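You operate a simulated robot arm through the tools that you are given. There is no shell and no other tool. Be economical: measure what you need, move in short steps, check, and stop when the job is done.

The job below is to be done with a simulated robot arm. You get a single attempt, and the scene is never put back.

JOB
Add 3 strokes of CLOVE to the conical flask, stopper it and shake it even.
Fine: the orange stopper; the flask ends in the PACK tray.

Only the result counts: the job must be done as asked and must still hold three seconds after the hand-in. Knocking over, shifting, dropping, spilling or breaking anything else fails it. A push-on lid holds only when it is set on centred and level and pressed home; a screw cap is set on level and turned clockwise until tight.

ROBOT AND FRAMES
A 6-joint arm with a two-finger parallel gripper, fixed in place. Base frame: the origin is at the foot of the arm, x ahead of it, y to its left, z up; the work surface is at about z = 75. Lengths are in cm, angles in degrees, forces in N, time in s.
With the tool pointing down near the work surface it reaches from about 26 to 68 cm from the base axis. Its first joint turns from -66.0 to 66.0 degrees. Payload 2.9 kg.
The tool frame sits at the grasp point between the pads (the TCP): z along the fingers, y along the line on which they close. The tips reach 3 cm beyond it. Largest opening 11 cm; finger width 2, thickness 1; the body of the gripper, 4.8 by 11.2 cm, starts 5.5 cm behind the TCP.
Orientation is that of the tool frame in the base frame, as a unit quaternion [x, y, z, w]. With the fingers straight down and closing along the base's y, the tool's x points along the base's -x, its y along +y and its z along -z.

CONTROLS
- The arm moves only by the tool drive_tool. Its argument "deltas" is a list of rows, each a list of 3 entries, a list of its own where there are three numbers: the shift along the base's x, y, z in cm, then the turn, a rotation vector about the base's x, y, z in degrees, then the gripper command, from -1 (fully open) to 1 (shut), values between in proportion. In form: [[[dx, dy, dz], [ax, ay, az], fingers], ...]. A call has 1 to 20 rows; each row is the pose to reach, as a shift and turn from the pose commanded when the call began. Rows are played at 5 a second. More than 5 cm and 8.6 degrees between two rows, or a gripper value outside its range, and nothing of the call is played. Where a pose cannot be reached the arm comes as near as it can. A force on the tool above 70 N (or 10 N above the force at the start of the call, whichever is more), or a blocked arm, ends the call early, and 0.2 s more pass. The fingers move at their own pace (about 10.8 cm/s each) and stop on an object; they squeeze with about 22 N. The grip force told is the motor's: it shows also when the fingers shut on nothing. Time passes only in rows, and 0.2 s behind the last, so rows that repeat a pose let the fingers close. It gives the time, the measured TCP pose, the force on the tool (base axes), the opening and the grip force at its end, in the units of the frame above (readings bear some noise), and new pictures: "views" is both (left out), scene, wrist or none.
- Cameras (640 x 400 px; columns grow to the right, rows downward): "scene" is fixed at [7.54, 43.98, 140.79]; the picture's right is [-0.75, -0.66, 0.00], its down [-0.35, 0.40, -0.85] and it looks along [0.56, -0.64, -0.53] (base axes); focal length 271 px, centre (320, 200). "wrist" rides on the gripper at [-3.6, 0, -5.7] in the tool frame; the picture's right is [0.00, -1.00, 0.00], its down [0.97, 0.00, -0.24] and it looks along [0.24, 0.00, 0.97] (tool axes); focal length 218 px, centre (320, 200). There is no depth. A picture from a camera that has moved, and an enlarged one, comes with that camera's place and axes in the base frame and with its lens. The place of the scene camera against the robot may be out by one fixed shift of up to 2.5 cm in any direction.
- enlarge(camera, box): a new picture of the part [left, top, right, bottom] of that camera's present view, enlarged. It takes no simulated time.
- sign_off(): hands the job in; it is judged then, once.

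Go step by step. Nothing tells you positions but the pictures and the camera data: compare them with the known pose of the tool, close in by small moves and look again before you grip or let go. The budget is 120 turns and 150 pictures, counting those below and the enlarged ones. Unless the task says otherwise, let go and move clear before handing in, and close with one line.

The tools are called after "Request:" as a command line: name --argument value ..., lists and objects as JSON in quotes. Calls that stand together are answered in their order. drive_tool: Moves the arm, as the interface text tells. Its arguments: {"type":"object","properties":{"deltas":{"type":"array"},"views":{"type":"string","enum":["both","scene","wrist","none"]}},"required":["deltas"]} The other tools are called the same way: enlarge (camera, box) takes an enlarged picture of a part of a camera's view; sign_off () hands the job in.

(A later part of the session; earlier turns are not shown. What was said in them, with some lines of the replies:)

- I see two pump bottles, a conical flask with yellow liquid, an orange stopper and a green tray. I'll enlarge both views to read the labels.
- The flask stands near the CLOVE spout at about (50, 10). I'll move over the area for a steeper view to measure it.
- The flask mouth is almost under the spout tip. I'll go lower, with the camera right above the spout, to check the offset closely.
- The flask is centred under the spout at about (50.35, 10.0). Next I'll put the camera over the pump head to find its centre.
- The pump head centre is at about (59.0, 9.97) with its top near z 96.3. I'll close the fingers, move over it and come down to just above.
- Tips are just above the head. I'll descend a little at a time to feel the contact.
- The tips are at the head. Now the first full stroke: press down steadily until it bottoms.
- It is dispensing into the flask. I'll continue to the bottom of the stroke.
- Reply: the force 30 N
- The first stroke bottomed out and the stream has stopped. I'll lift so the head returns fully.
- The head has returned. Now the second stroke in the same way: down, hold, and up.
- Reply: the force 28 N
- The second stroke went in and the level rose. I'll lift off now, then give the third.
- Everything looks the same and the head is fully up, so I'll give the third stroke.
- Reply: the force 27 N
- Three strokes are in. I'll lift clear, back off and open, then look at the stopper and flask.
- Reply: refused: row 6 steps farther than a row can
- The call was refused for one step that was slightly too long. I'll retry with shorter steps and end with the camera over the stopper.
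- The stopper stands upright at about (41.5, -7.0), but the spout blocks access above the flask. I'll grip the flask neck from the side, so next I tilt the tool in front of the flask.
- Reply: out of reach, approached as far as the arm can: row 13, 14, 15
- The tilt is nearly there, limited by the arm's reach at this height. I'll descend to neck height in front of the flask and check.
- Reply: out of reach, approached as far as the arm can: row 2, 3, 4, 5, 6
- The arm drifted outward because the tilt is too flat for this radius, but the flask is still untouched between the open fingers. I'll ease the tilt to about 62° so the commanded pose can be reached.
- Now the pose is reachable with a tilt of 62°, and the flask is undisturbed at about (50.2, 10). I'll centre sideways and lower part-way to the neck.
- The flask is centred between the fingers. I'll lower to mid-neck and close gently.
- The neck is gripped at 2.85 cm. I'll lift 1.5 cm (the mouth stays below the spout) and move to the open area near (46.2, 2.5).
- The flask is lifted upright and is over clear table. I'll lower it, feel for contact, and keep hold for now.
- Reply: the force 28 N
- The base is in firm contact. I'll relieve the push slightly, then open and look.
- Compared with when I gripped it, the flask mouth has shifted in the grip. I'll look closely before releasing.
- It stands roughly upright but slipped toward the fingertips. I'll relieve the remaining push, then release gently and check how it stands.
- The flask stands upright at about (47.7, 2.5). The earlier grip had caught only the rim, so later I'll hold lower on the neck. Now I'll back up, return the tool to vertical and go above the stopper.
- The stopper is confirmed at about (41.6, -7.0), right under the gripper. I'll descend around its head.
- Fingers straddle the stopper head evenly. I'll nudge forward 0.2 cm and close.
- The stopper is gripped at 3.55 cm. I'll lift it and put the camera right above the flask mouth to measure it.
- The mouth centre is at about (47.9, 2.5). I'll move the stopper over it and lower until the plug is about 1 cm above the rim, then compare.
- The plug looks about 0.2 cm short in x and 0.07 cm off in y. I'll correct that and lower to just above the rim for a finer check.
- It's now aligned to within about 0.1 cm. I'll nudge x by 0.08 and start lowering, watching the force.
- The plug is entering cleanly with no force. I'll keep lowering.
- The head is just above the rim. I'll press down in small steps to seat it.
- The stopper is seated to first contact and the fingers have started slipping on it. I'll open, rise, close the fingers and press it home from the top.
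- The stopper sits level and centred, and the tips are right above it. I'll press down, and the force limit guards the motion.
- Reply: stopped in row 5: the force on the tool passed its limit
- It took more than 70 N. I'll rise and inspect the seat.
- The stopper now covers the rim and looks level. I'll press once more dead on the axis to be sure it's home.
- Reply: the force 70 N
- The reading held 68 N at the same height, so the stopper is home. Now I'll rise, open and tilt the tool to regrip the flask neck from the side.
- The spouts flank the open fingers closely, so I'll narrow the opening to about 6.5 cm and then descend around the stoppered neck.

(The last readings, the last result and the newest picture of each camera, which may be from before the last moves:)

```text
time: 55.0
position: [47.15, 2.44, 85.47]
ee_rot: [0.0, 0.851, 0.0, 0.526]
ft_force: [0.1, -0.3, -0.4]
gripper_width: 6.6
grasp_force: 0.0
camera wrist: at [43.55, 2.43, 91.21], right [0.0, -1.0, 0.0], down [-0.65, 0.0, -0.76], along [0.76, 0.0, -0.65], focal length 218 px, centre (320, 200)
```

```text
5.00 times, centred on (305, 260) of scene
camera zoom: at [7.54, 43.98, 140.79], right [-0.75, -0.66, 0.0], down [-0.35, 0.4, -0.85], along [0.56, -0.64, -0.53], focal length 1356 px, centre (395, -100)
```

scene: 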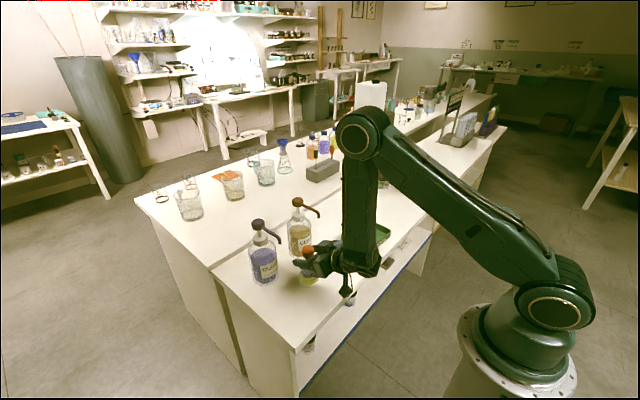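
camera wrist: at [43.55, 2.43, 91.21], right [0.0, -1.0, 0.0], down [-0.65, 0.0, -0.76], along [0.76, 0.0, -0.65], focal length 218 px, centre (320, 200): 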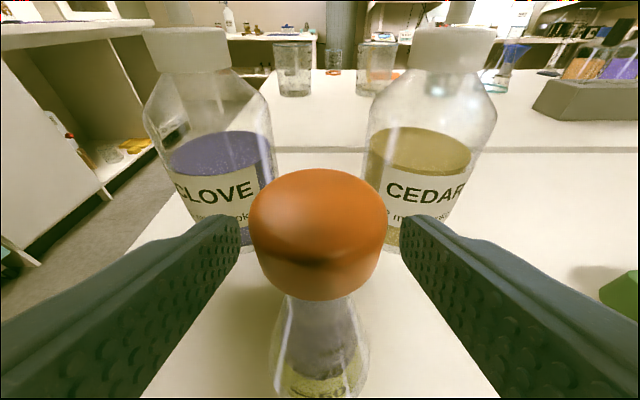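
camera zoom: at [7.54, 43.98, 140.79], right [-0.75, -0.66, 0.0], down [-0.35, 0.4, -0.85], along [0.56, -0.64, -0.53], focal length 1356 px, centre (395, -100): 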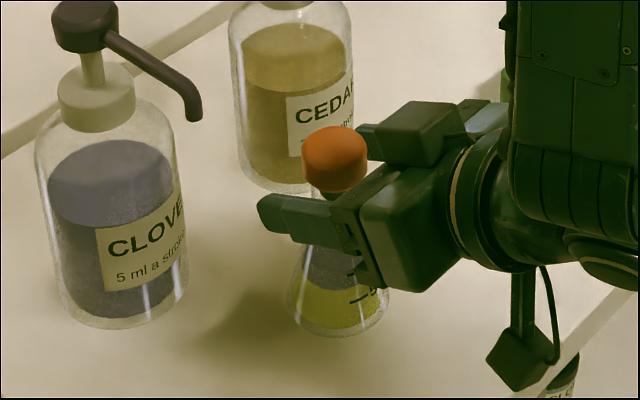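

The stopper is clear of the camera housing. I'll lower the last 1.6 cm and close on the neck under the rim.

Request:
drive_tool --deltas '[[[0, 0.05, -0.8], [0, 0, 0], -0.2], [[0, 0.05, -1.6], [0, 0, 0], -0.2], [[0, 0.05, -1.6], [0, 0, 0], 0.2], [[0, 0.05, -1.6], [0, 0, 0], 0.5], [[0, 0.05, -1.6], [0, 0, 0], 1], [[0, 0.05, -1.6], [0, 0, 0], 1]]' --views "both"

Request:
enlarge --camera "scene" --box '[265, 220, 345, 300]'

Request:
enlarge --camera "wrist" --box '[230, 160, 410, 400]'

```text
time: 56.4
position: [47.1, 2.54, 83.73]
ee_rot: [0.0, 0.851, 0.0, 0.525]
ft_force: [0.3, 0.4, 0.8]
gripper_width: 2.93
grasp_force: 22.4
camera wrist: at [43.54, 2.49, 89.64], right [0.0, -1.0, 0.0], down [-0.65, 0.0, -0.76], along [0.76, 0.0, -0.65], focal length 218 px, centre (320, 200)
```

scene: 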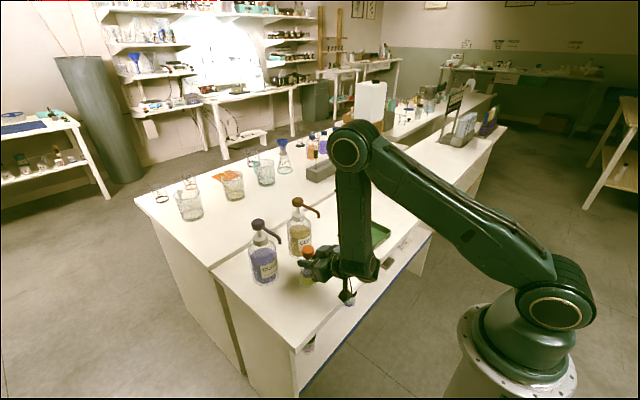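
wrist: 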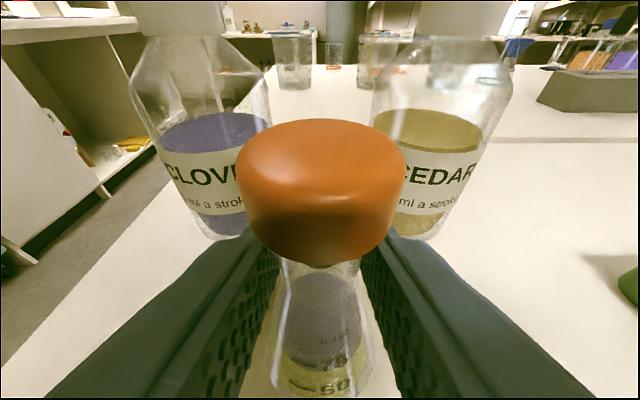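

```text
5.00 times, centred on (305, 260) of scene
camera zoom: at [7.54, 43.98, 140.79], right [-0.75, -0.66, 0.0], down [-0.35, 0.4, -0.85], along [0.56, -0.64, -0.53], focal length 1356 px, centre (395, -100)
```

zoom: 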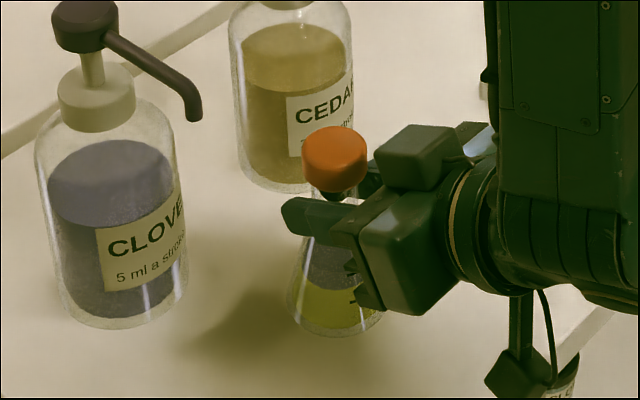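

```text
1.67 times, centred on (320, 280) of wrist
camera zoom: at [43.54, 2.49, 89.64], right [0.0, -1.0, 0.0], down [-0.65, 0.0, -0.76], along [0.76, 0.0, -0.65], focal length 364 px, centre (320, 67)
```

zoom: 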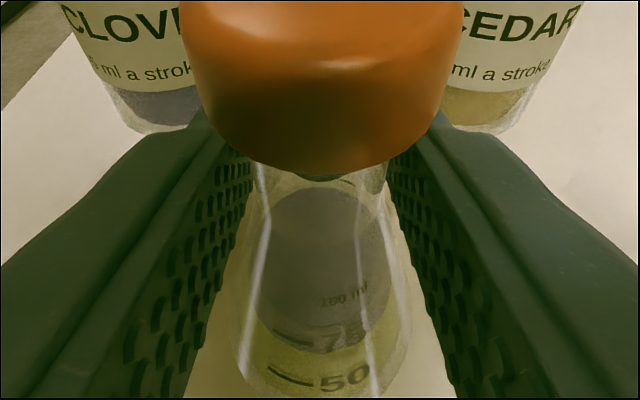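

The grip reads 2.93 cm. I'll lift slowly by 2 cm and check whether the flask slips in the grip.

Request:
drive_tool --deltas '[[[0, 0, 0.5], [0, 0, 0], 1], [[0, 0, 1], [0, 0, 0], 1], [[0, 0, 1.5], [0, 0, 0], 1], [[0, 0, 2], [0, 0, 0], 1], [[0, 0, 2], [0, 0, 0], 1], [[0, 0, 2], [0, 0, 0], 1]]' --views "both"

Request:
enlarge --camera "scene" --box '[265, 220, 345, 300]'

```text
time: 57.8
position: [47.04, 2.66, 85.87]
ee_rot: [0.0, 0.851, 0.0, 0.525]
ft_force: [-0.5, 0.7, -2.5]
gripper_width: 2.91
grasp_force: 22.1
camera wrist: at [43.52, 2.51, 91.67], right [0.0, -1.0, 0.0], down [-0.65, 0.0, -0.76], along [0.76, 0.0, -0.65], focal length 218 px, centre (320, 200)
```

scene: 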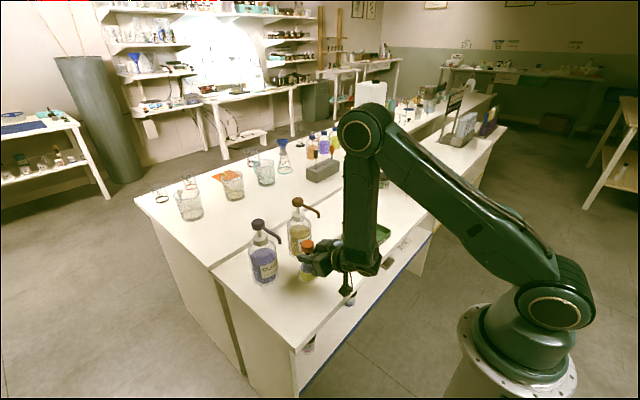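
wrist: 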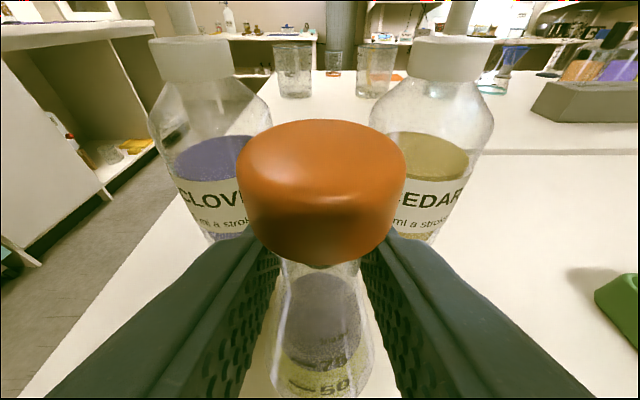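

```text
5.00 times, centred on (305, 260) of scene
camera zoom: at [7.55, 43.98, 140.79], right [-0.75, -0.66, 0.0], down [-0.35, 0.4, -0.85], along [0.56, -0.64, -0.53], focal length 1356 px, centre (395, -100)
```

zoom: 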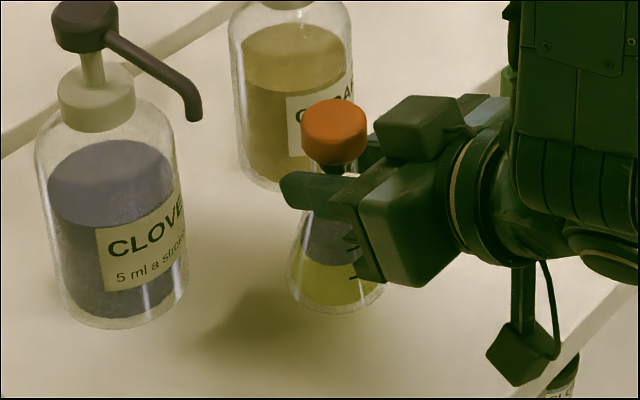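

No slip: the flask is held firmly and weighs about 2.5 N. I'll raise it well above everything and away from the bottles before shaking.

Request:
drive_tool --deltas '[[[0, 0, 3], [0, 0, 0], 1], [[0, 0, 6], [0, 0, 0], 1], [[0, 0, 9], [0, 0, 0], 1], [[0, 0, 12], [0, 0, 0], 1], [[0, 0, 15], [0, 0, 0], 1], [[0, 0, 18], [0, 0, 0], 1], [[0, 0, 21], [0, 0, 0], 1], [[0, -3, 22], [0, 0, 0], 1], [[0, -6, 22], [0, 0, 0], 1], [[0, -6, 22], [0, 0, 0], 1]]' --views "both"

```text
time: 60.0
position: [46.99, -3.48, 107.83]
ee_rot: [0.0, 0.85, 0.0, 0.526]
ft_force: [-0.1, -0.2, -1.0]
gripper_width: 2.9
grasp_force: 22.1
camera wrist: at [43.46, -3.56, 113.64], right [0.0, -1.0, 0.0], down [-0.65, 0.0, -0.76], along [0.76, 0.0, -0.65], focal length 218 px, centre (320, 200)
```

scene: 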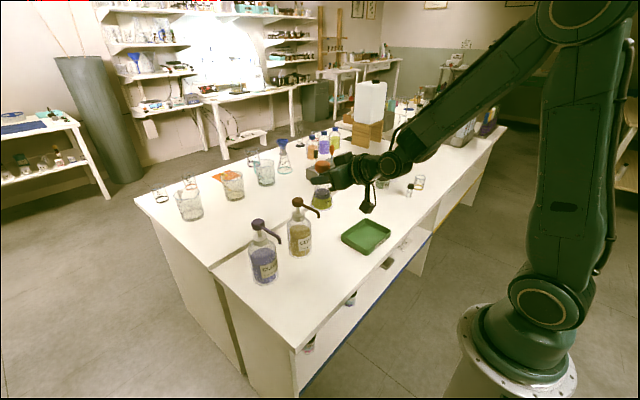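
wrist: 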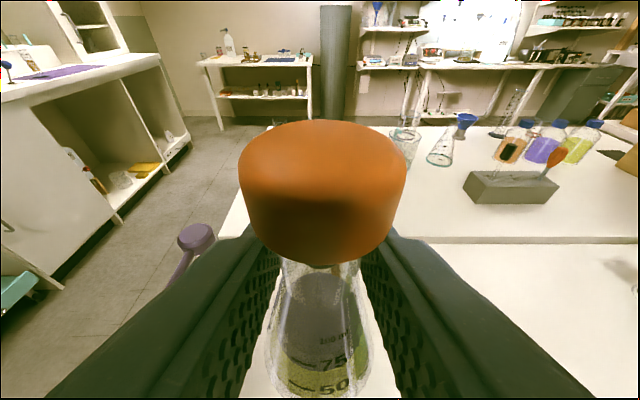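

Held securely, high and clear. I'll start with moderate vertical shaking.

Request:
drive_tool --deltas '[[[0, 0, 1.2], [0, 0, 0], 1], [[0, 0, -1.2], [0, 0, 0], 1], [[0, 0, 1.2], [0, 0, 0], 1], [[0, 0, -1.2], [0, 0, 0], 1], [[0, 0, 1.5], [0, 0, 0], 1], [[0, 0, -1.5], [0, 0, 0], 1], [[0, 0, 1.5], [0, 0, 0], 1], [[0, 0, -1.5], [0, 0, 0], 1], [[0, 0, 0], [0, 0, 0], 1]]' --views "both"

Request:
enlarge --camera "wrist" --box '[230, 240, 410, 400]'

```text
time: 62.0
position: [47.04, -3.48, 107.72]
ee_rot: [-0.001, 0.851, 0.001, 0.526]
ft_force: [0.3, 0.1, -1.7]
gripper_width: 2.88
grasp_force: 22.1
camera wrist: at [43.54, -3.49, 113.57], right [0.0, -1.0, 0.0], down [-0.65, 0.0, -0.76], along [0.76, 0.0, -0.65], focal length 218 px, centre (320, 200)
```

scene: 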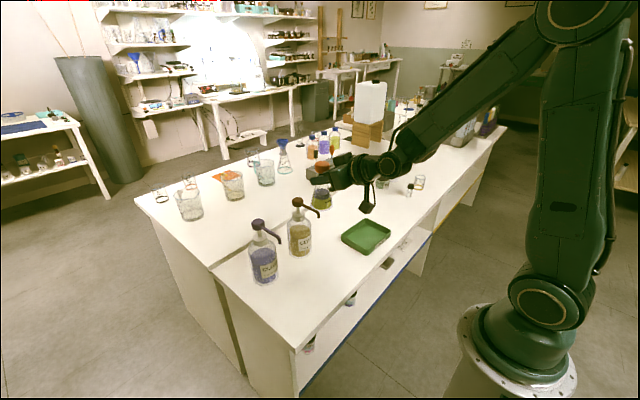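
wrist: 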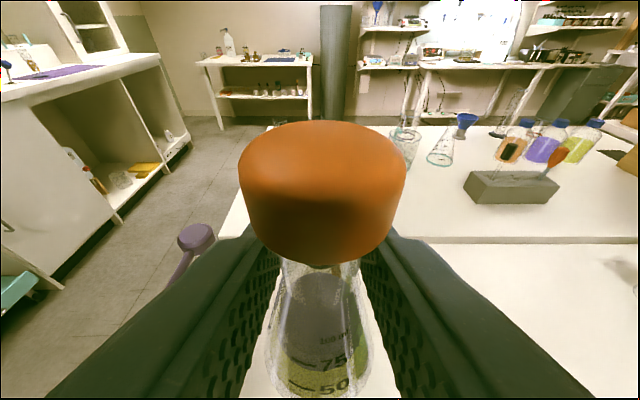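

```text
2.50 times, centred on (320, 320) of wrist
camera zoom: at [43.54, -3.49, 113.57], right [0.0, -1.0, 0.0], down [-0.65, 0.0, -0.76], along [0.76, 0.0, -0.65], focal length 546 px, centre (320, -100)
```

zoom: 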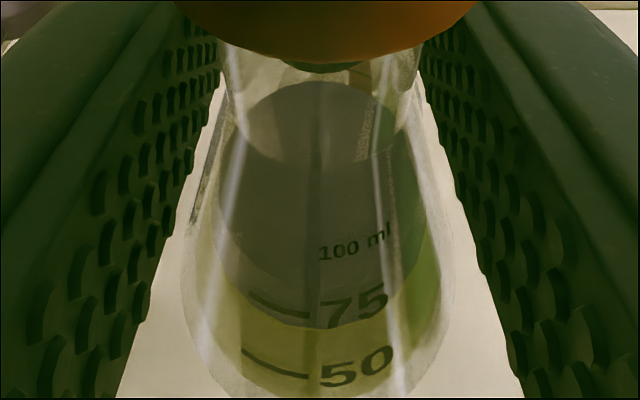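

The grip is steady and the layers are only starting to mix. I'll shake harder and longer.

Request:
drive_tool --deltas '[[[0, 0, 2], [0, 0, 0], 1], [[0, 0, -2], [0, 0, 0], 1], [[0, 0, 2], [0, 0, 0], 1], [[0, 0, -2], [0, 0, 0], 1], [[0, 0, 2.3], [0, 0, 0], 1], [[0, 0, -2.3], [0, 0, 0], 1], [[0, 0, 2.3], [0, 0, 0], 1], [[0, 0, -2.3], [0, 0, 0], 1], [[0, 0, 2.3], [0, 0, 0], 1], [[0, 0, -2.3], [0, 0, 0], 1], [[0, 0, 2.3], [0, 0, 0], 1], [[0, 0, -2.3], [0, 0, 0], 1], [[0, 0, 2.3], [0, 0, 0], 1], [[0, 0, -2.3], [0, 0, 0], 1], [[0, 0, 2.3], [0, 0, 0], 1], [[0, 0, -2.3], [0, 0, 0], 1], [[0, 0, 0], [0, 0, 0], 1]]' --views "both"

Request:
enlarge --camera "wrist" --box '[230, 240, 410, 400]'

```text
time: 65.6
position: [46.93, -3.43, 107.89]
ee_rot: [0.0, 0.851, 0.001, 0.525]
ft_force: [-0.2, 0.9, -1.6]
gripper_width: 2.91
grasp_force: 21.4
camera wrist: at [43.45, -3.48, 113.68], right [0.0, -1.0, 0.0], down [-0.65, 0.0, -0.76], along [0.76, 0.0, -0.65], focal length 218 px, centre (320, 200)
```

scene: 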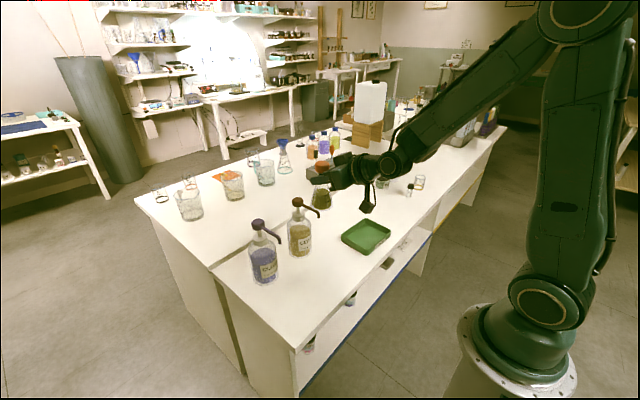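
wrist: 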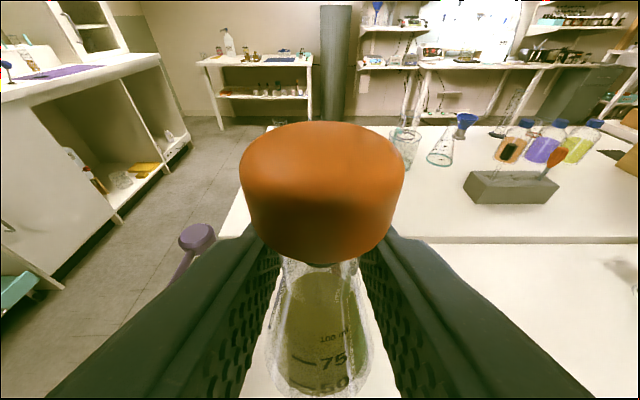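

```text
2.50 times, centred on (320, 320) of wrist
camera zoom: at [43.45, -3.48, 113.68], right [0.0, -1.0, 0.0], down [-0.65, 0.0, -0.76], along [0.76, 0.0, -0.65], focal length 546 px, centre (320, -100)
```

zoom: 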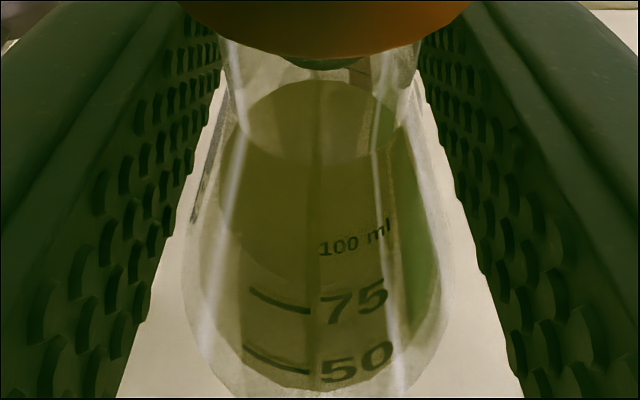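

The colour now looks uniform. I'll do one more round to be certain.

Request:
drive_tool --deltas '[[[0, 0, 2], [0, 0, 0], 1], [[0, 0, -2], [0, 0, 0], 1], [[0, 0, 2.3], [0, 0, 0], 1], [[0, 0, -2.3], [0, 0, 0], 1], [[0, 0, 2.3], [0, 0, 0], 1], [[0, 0, -2.3], [0, 0, 0], 1], [[0, 0, 2.3], [0, 0, 0], 1], [[0, 0, -2.3], [0, 0, 0], 1], [[0, 0, 2.3], [0, 0, 0], 1], [[0, 0, -2.3], [0, 0, 0], 1], [[0, 0, 2.3], [0, 0, 0], 1], [[0, 0, -2.3], [0, 0, 0], 1], [[0, 0, 0], [0, 0, 0], 1], [[0, 0, 0], [0, 0, 0], 1]]' --views "wrist"

Request:
enlarge --camera "wrist" --box '[230, 240, 410, 400]'

Request:
enlarge --camera "scene" --box '[270, 140, 400, 290]'

```text
time: 68.6
position: [47.09, -3.42, 107.66]
ee_rot: [0.0, 0.851, 0.0, 0.525]
ft_force: [-0.1, -0.4, -2.3]
gripper_width: 2.89
grasp_force: 21.0
camera wrist: at [43.56, -3.45, 113.58], right [0.0, -1.0, 0.0], down [-0.65, 0.0, -0.76], along [0.76, 0.0, -0.65], focal length 218 px, centre (320, 200)
```

wrist: 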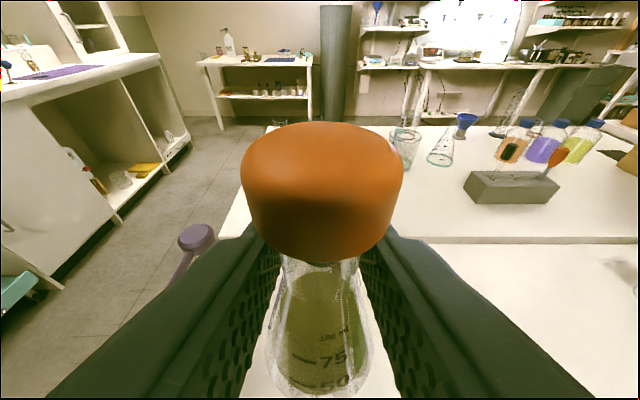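

```text
2.50 times, centred on (320, 320) of wrist
camera zoom: at [43.56, -3.45, 113.58], right [0.0, -1.0, 0.0], down [-0.65, 0.0, -0.76], along [0.76, 0.0, -0.65], focal length 546 px, centre (320, -100)
```

zoom: 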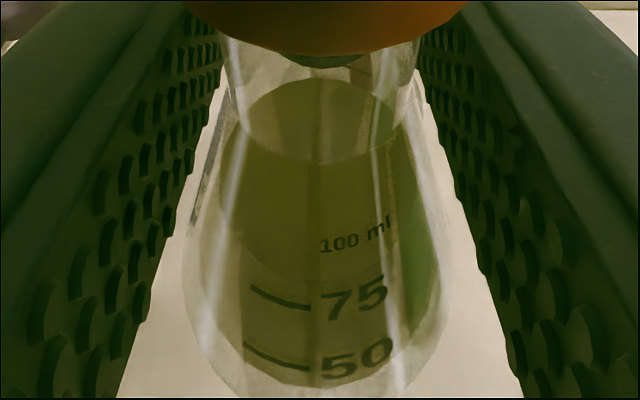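

```text
2.67 times, centred on (335, 215) of scene
camera zoom: at [7.55, 43.98, 140.79], right [-0.75, -0.66, 0.0], down [-0.35, 0.4, -0.85], along [0.56, -0.64, -0.53], focal length 723 px, centre (280, 160)
```

zoom: 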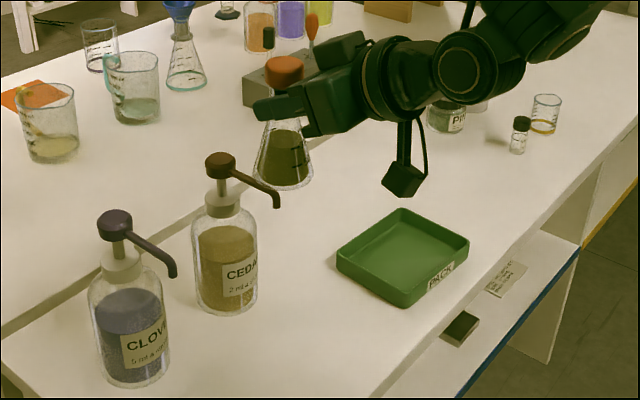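

The mix is even and the stopper held. The PACK tray's centre is at about (45.7, -26), so I'll carry the flask above it.

Request:
drive_tool --deltas '[[[0, -3, 0], [0, 0, 0], 1], [[-0.4, -7, 0], [0, 0, 0], 1], [[-0.8, -11, 0], [0, 0, 0], 1], [[-1.2, -15, 0], [0, 0, 0], 1], [[-1.6, -19, 0], [0, 0, 0], 1], [[-2, -22.5, 0], [0, 0, 0], 1], [[-2, -22.5, -4], [0, 0, 0], 1], [[-2, -22.5, -8], [0, 0, 0], 1], [[-2, -22.5, -12], [0, 0, 0], 1], [[-2, -22.5, -15], [0, 0, 0], 1], [[-2, -22.5, -15], [0, 0, 0], 1]]' --views "both"

Request:
enlarge --camera "scene" --box '[310, 170, 430, 270]'

```text
time: 71.0
position: [45.1, -26.06, 92.8]
ee_rot: [-0.001, 0.851, 0.001, 0.526]
ft_force: [-1.2, -0.2, -2.0]
gripper_width: 2.9
grasp_force: 21.3
camera wrist: at [41.56, -26.06, 98.58], right [0.0, -1.0, 0.0], down [-0.65, 0.0, -0.76], along [0.76, 0.0, -0.65], focal length 218 px, centre (320, 200)
```

scene: 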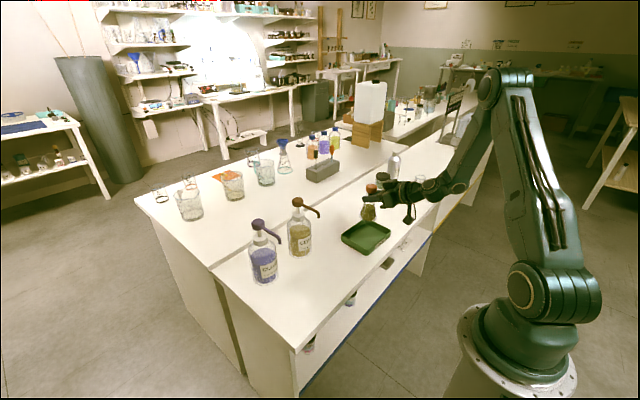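
wrist: 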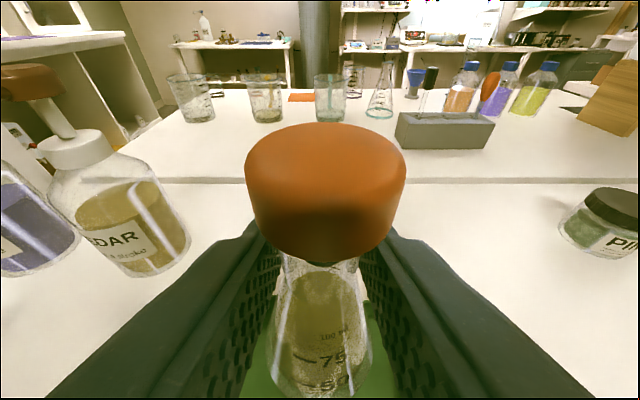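

```text
4.00 times, centred on (370, 220) of scene
camera zoom: at [7.55, 43.98, 140.79], right [-0.75, -0.66, 0.0], down [-0.35, 0.4, -0.85], along [0.56, -0.64, -0.53], focal length 1085 px, centre (120, 120)
```

zoom: 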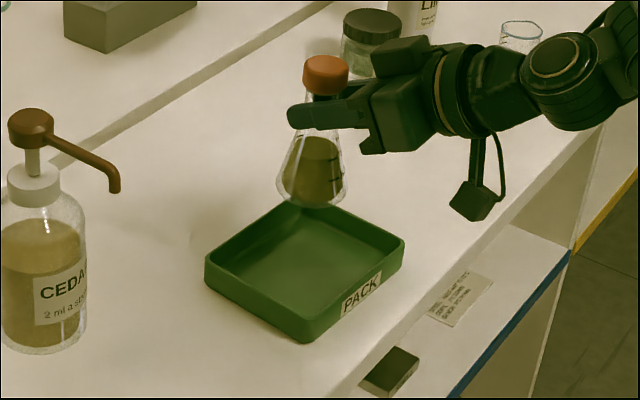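

The projection shows the flask will land near the middle of the tray. I'll lower it to just above the floor, then ease down.

Request:
drive_tool --deltas '[[[0, 0, -2.5], [0, 0, 0], 1], [[0, 0, -5], [0, 0, 0], 1], [[0, 0, -7], [0, 0, 0], 1], [[0, 0, -7.9], [0, 0, 0], 1], [[0, 0, -8.2], [0, 0, 0], 1], [[0, 0, -8.2], [0, 0, 0], 1]]' --views "scene"

Request:
enlarge --camera "scene" --box '[325, 190, 415, 265]'

```text
time: 72.4
position: [45.1, -25.93, 84.69]
ee_rot: [0.0, 0.851, 0.0, 0.526]
ft_force: [-0.1, -0.3, -1.2]
gripper_width: 2.89
grasp_force: 21.8
```

scene: 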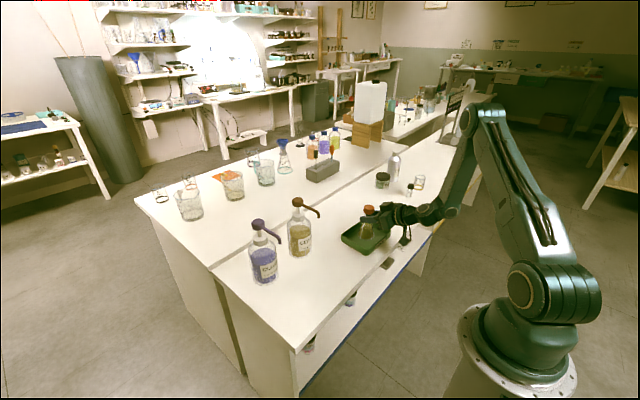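

```text
5.33 times, centred on (370, 228) of scene
camera zoom: at [7.55, 43.98, 140.79], right [-0.75, -0.66, 0.0], down [-0.35, 0.4, -0.85], along [0.56, -0.64, -0.53], focal length 1446 px, centre (53, 53)
```

zoom: 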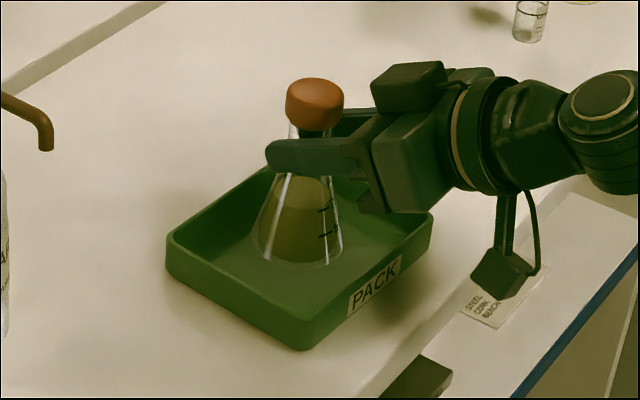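

Not yet in contact. I'll ease down in fine steps.

Request:
drive_tool --deltas '[[[0, 0, -0.15], [0, 0, 0], 1], [[0, 0, -0.3], [0, 0, 0], 1], [[0, 0, -0.45], [0, 0, 0], 1]]' --views "none"

```text
time: 73.2
position: [45.07, -26.08, 84.42]
ee_rot: [-0.001, 0.849, 0.0, 0.529]
ft_force: [-2.6, 4.0, 19.9]
gripper_width: 2.9
grasp_force: 21.6
```

Contact. I'll relieve the push and then open gently.

Request:
drive_tool --deltas '[[[0, 0, 0.15], [0, 0, 0], 1], [[0, 0, 0.2], [0, 0, 0], 1], [[0, 0, 0.2], [0, 0, 0], 0.3], [[0, 0, 0.2], [0, 0, 0], 0.0], [[0, 0, 0.2], [0, 0, 0], -0.2], [[0, 0, 0.2], [0, 0, 0], -0.2]]' --views "both"

Request:
enlarge --camera "scene" --box '[325, 190, 415, 265]'

```text
time: 74.6
position: [44.96, -25.98, 84.45]
ee_rot: [0.001, 0.851, -0.001, 0.526]
ft_force: [0.2, -0.3, -0.5]
gripper_width: 6.63
grasp_force: 0.0
camera wrist: at [41.51, -26.01, 90.21], right [0.0, -1.0, 0.0], down [-0.65, 0.0, -0.76], along [0.76, 0.0, -0.65], focal length 218 px, centre (320, 200)
```

scene: 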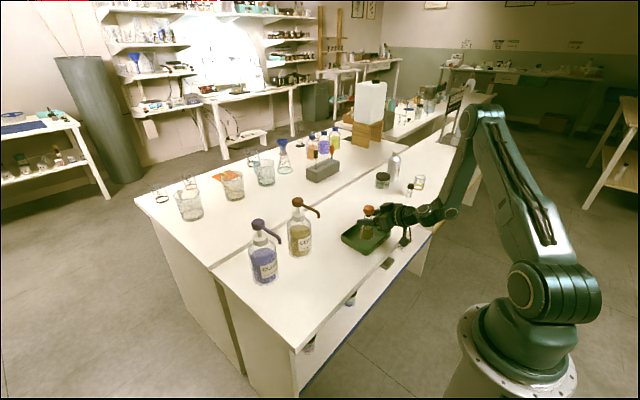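
wrist: 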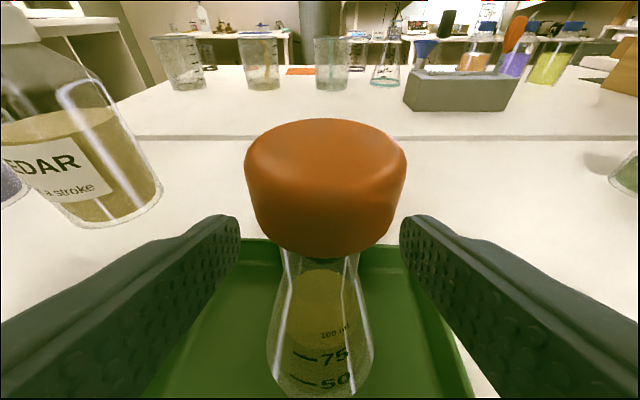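

```text
5.33 times, centred on (370, 228) of scene
camera zoom: at [7.54, 43.98, 140.79], right [-0.75, -0.66, 0.0], down [-0.35, 0.4, -0.85], along [0.56, -0.64, -0.53], focal length 1446 px, centre (53, 53)
```

zoom: 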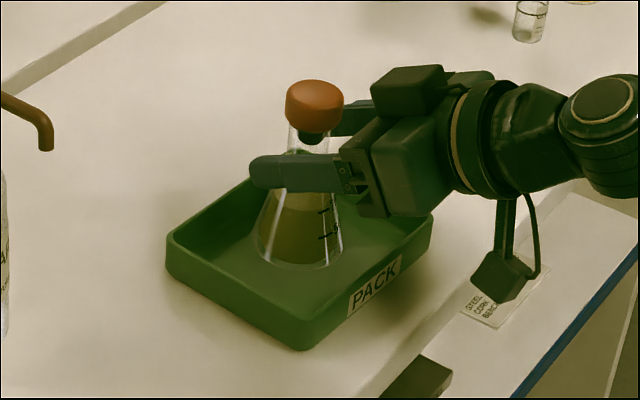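

It stands upright in the tray with the stopper on. I'll lift the open fingers straight up and clear.

Request:
drive_tool --deltas '[[[0, 0, 2], [0, 0, 0], -0.2], [[0, 0, 5], [0, 0, 0], -0.2], [[0, 0, 9], [0, 0, 0], -0.2], [[-1, 0, 13], [0, 0, 0], -0.2], [[-2, 0, 17], [0, 0, 0], -0.2], [[-2, 2, 20], [0, 0, 0], -0.2], [[-2, 2, 20], [0, 0, 0], -0.2]]' --views "scene"

Request:
enlarge --camera "scene" --box '[325, 190, 415, 265]'

Request:
enlarge --camera "scene" --box '[235, 180, 395, 300]'

```text
time: 76.2
position: [43.13, -23.79, 104.54]
ee_rot: [0.0, 0.851, 0.0, 0.526]
ft_force: [-0.7, -0.3, -0.8]
gripper_width: 6.61
grasp_force: 0.1
```

scene: 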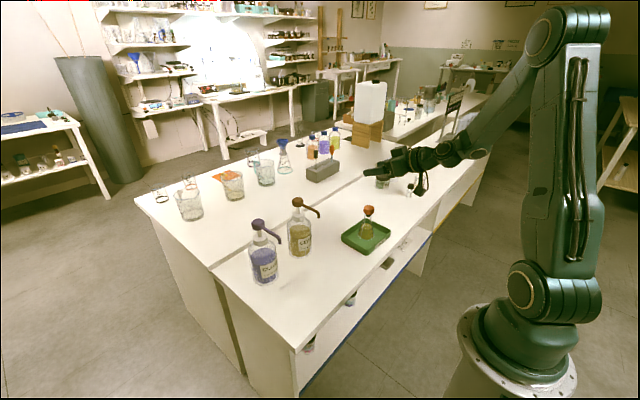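

```text
5.33 times, centred on (370, 228) of scene
camera zoom: at [7.54, 43.98, 140.79], right [-0.75, -0.66, 0.0], down [-0.35, 0.4, -0.85], along [0.56, -0.64, -0.53], focal length 1446 px, centre (53, 53)
```

zoom: 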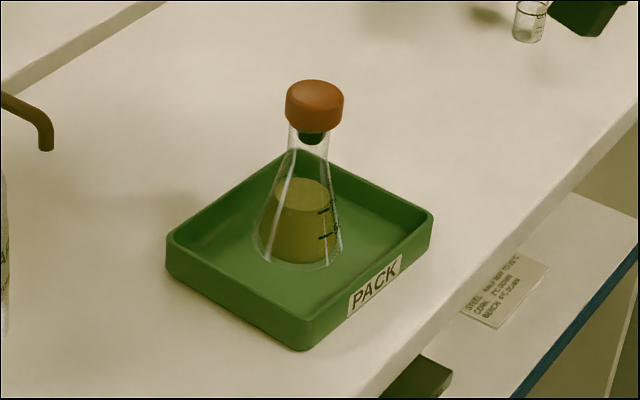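

```text
3.33 times, centred on (315, 240) of scene
camera zoom: at [7.54, 43.98, 140.79], right [-0.75, -0.66, 0.0], down [-0.35, 0.4, -0.85], along [0.56, -0.64, -0.53], focal length 904 px, centre (337, 67)
```

zoom: 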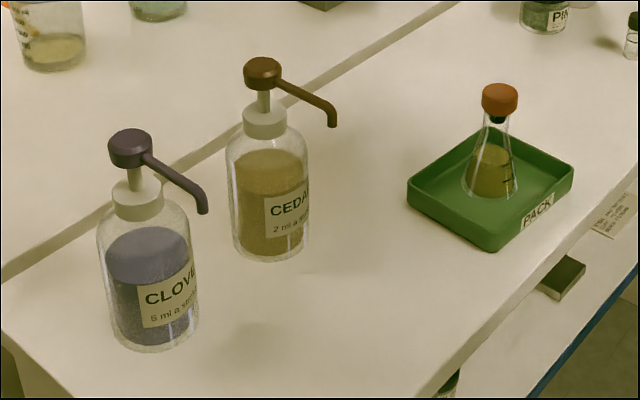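

The flask stands stoppered and evenly mixed in the PACK tray, the pump bottles look undisturbed, and the arm is clear. I'm handing in now.

Request:
sign_off

```text
The job is handed in.
```

I added three strokes of CLOVE to the conical flask, pressed the orange stopper home, shook it until it looked even, and left it standing in the PACK tray; I've handed the job in, but no verdict came back.
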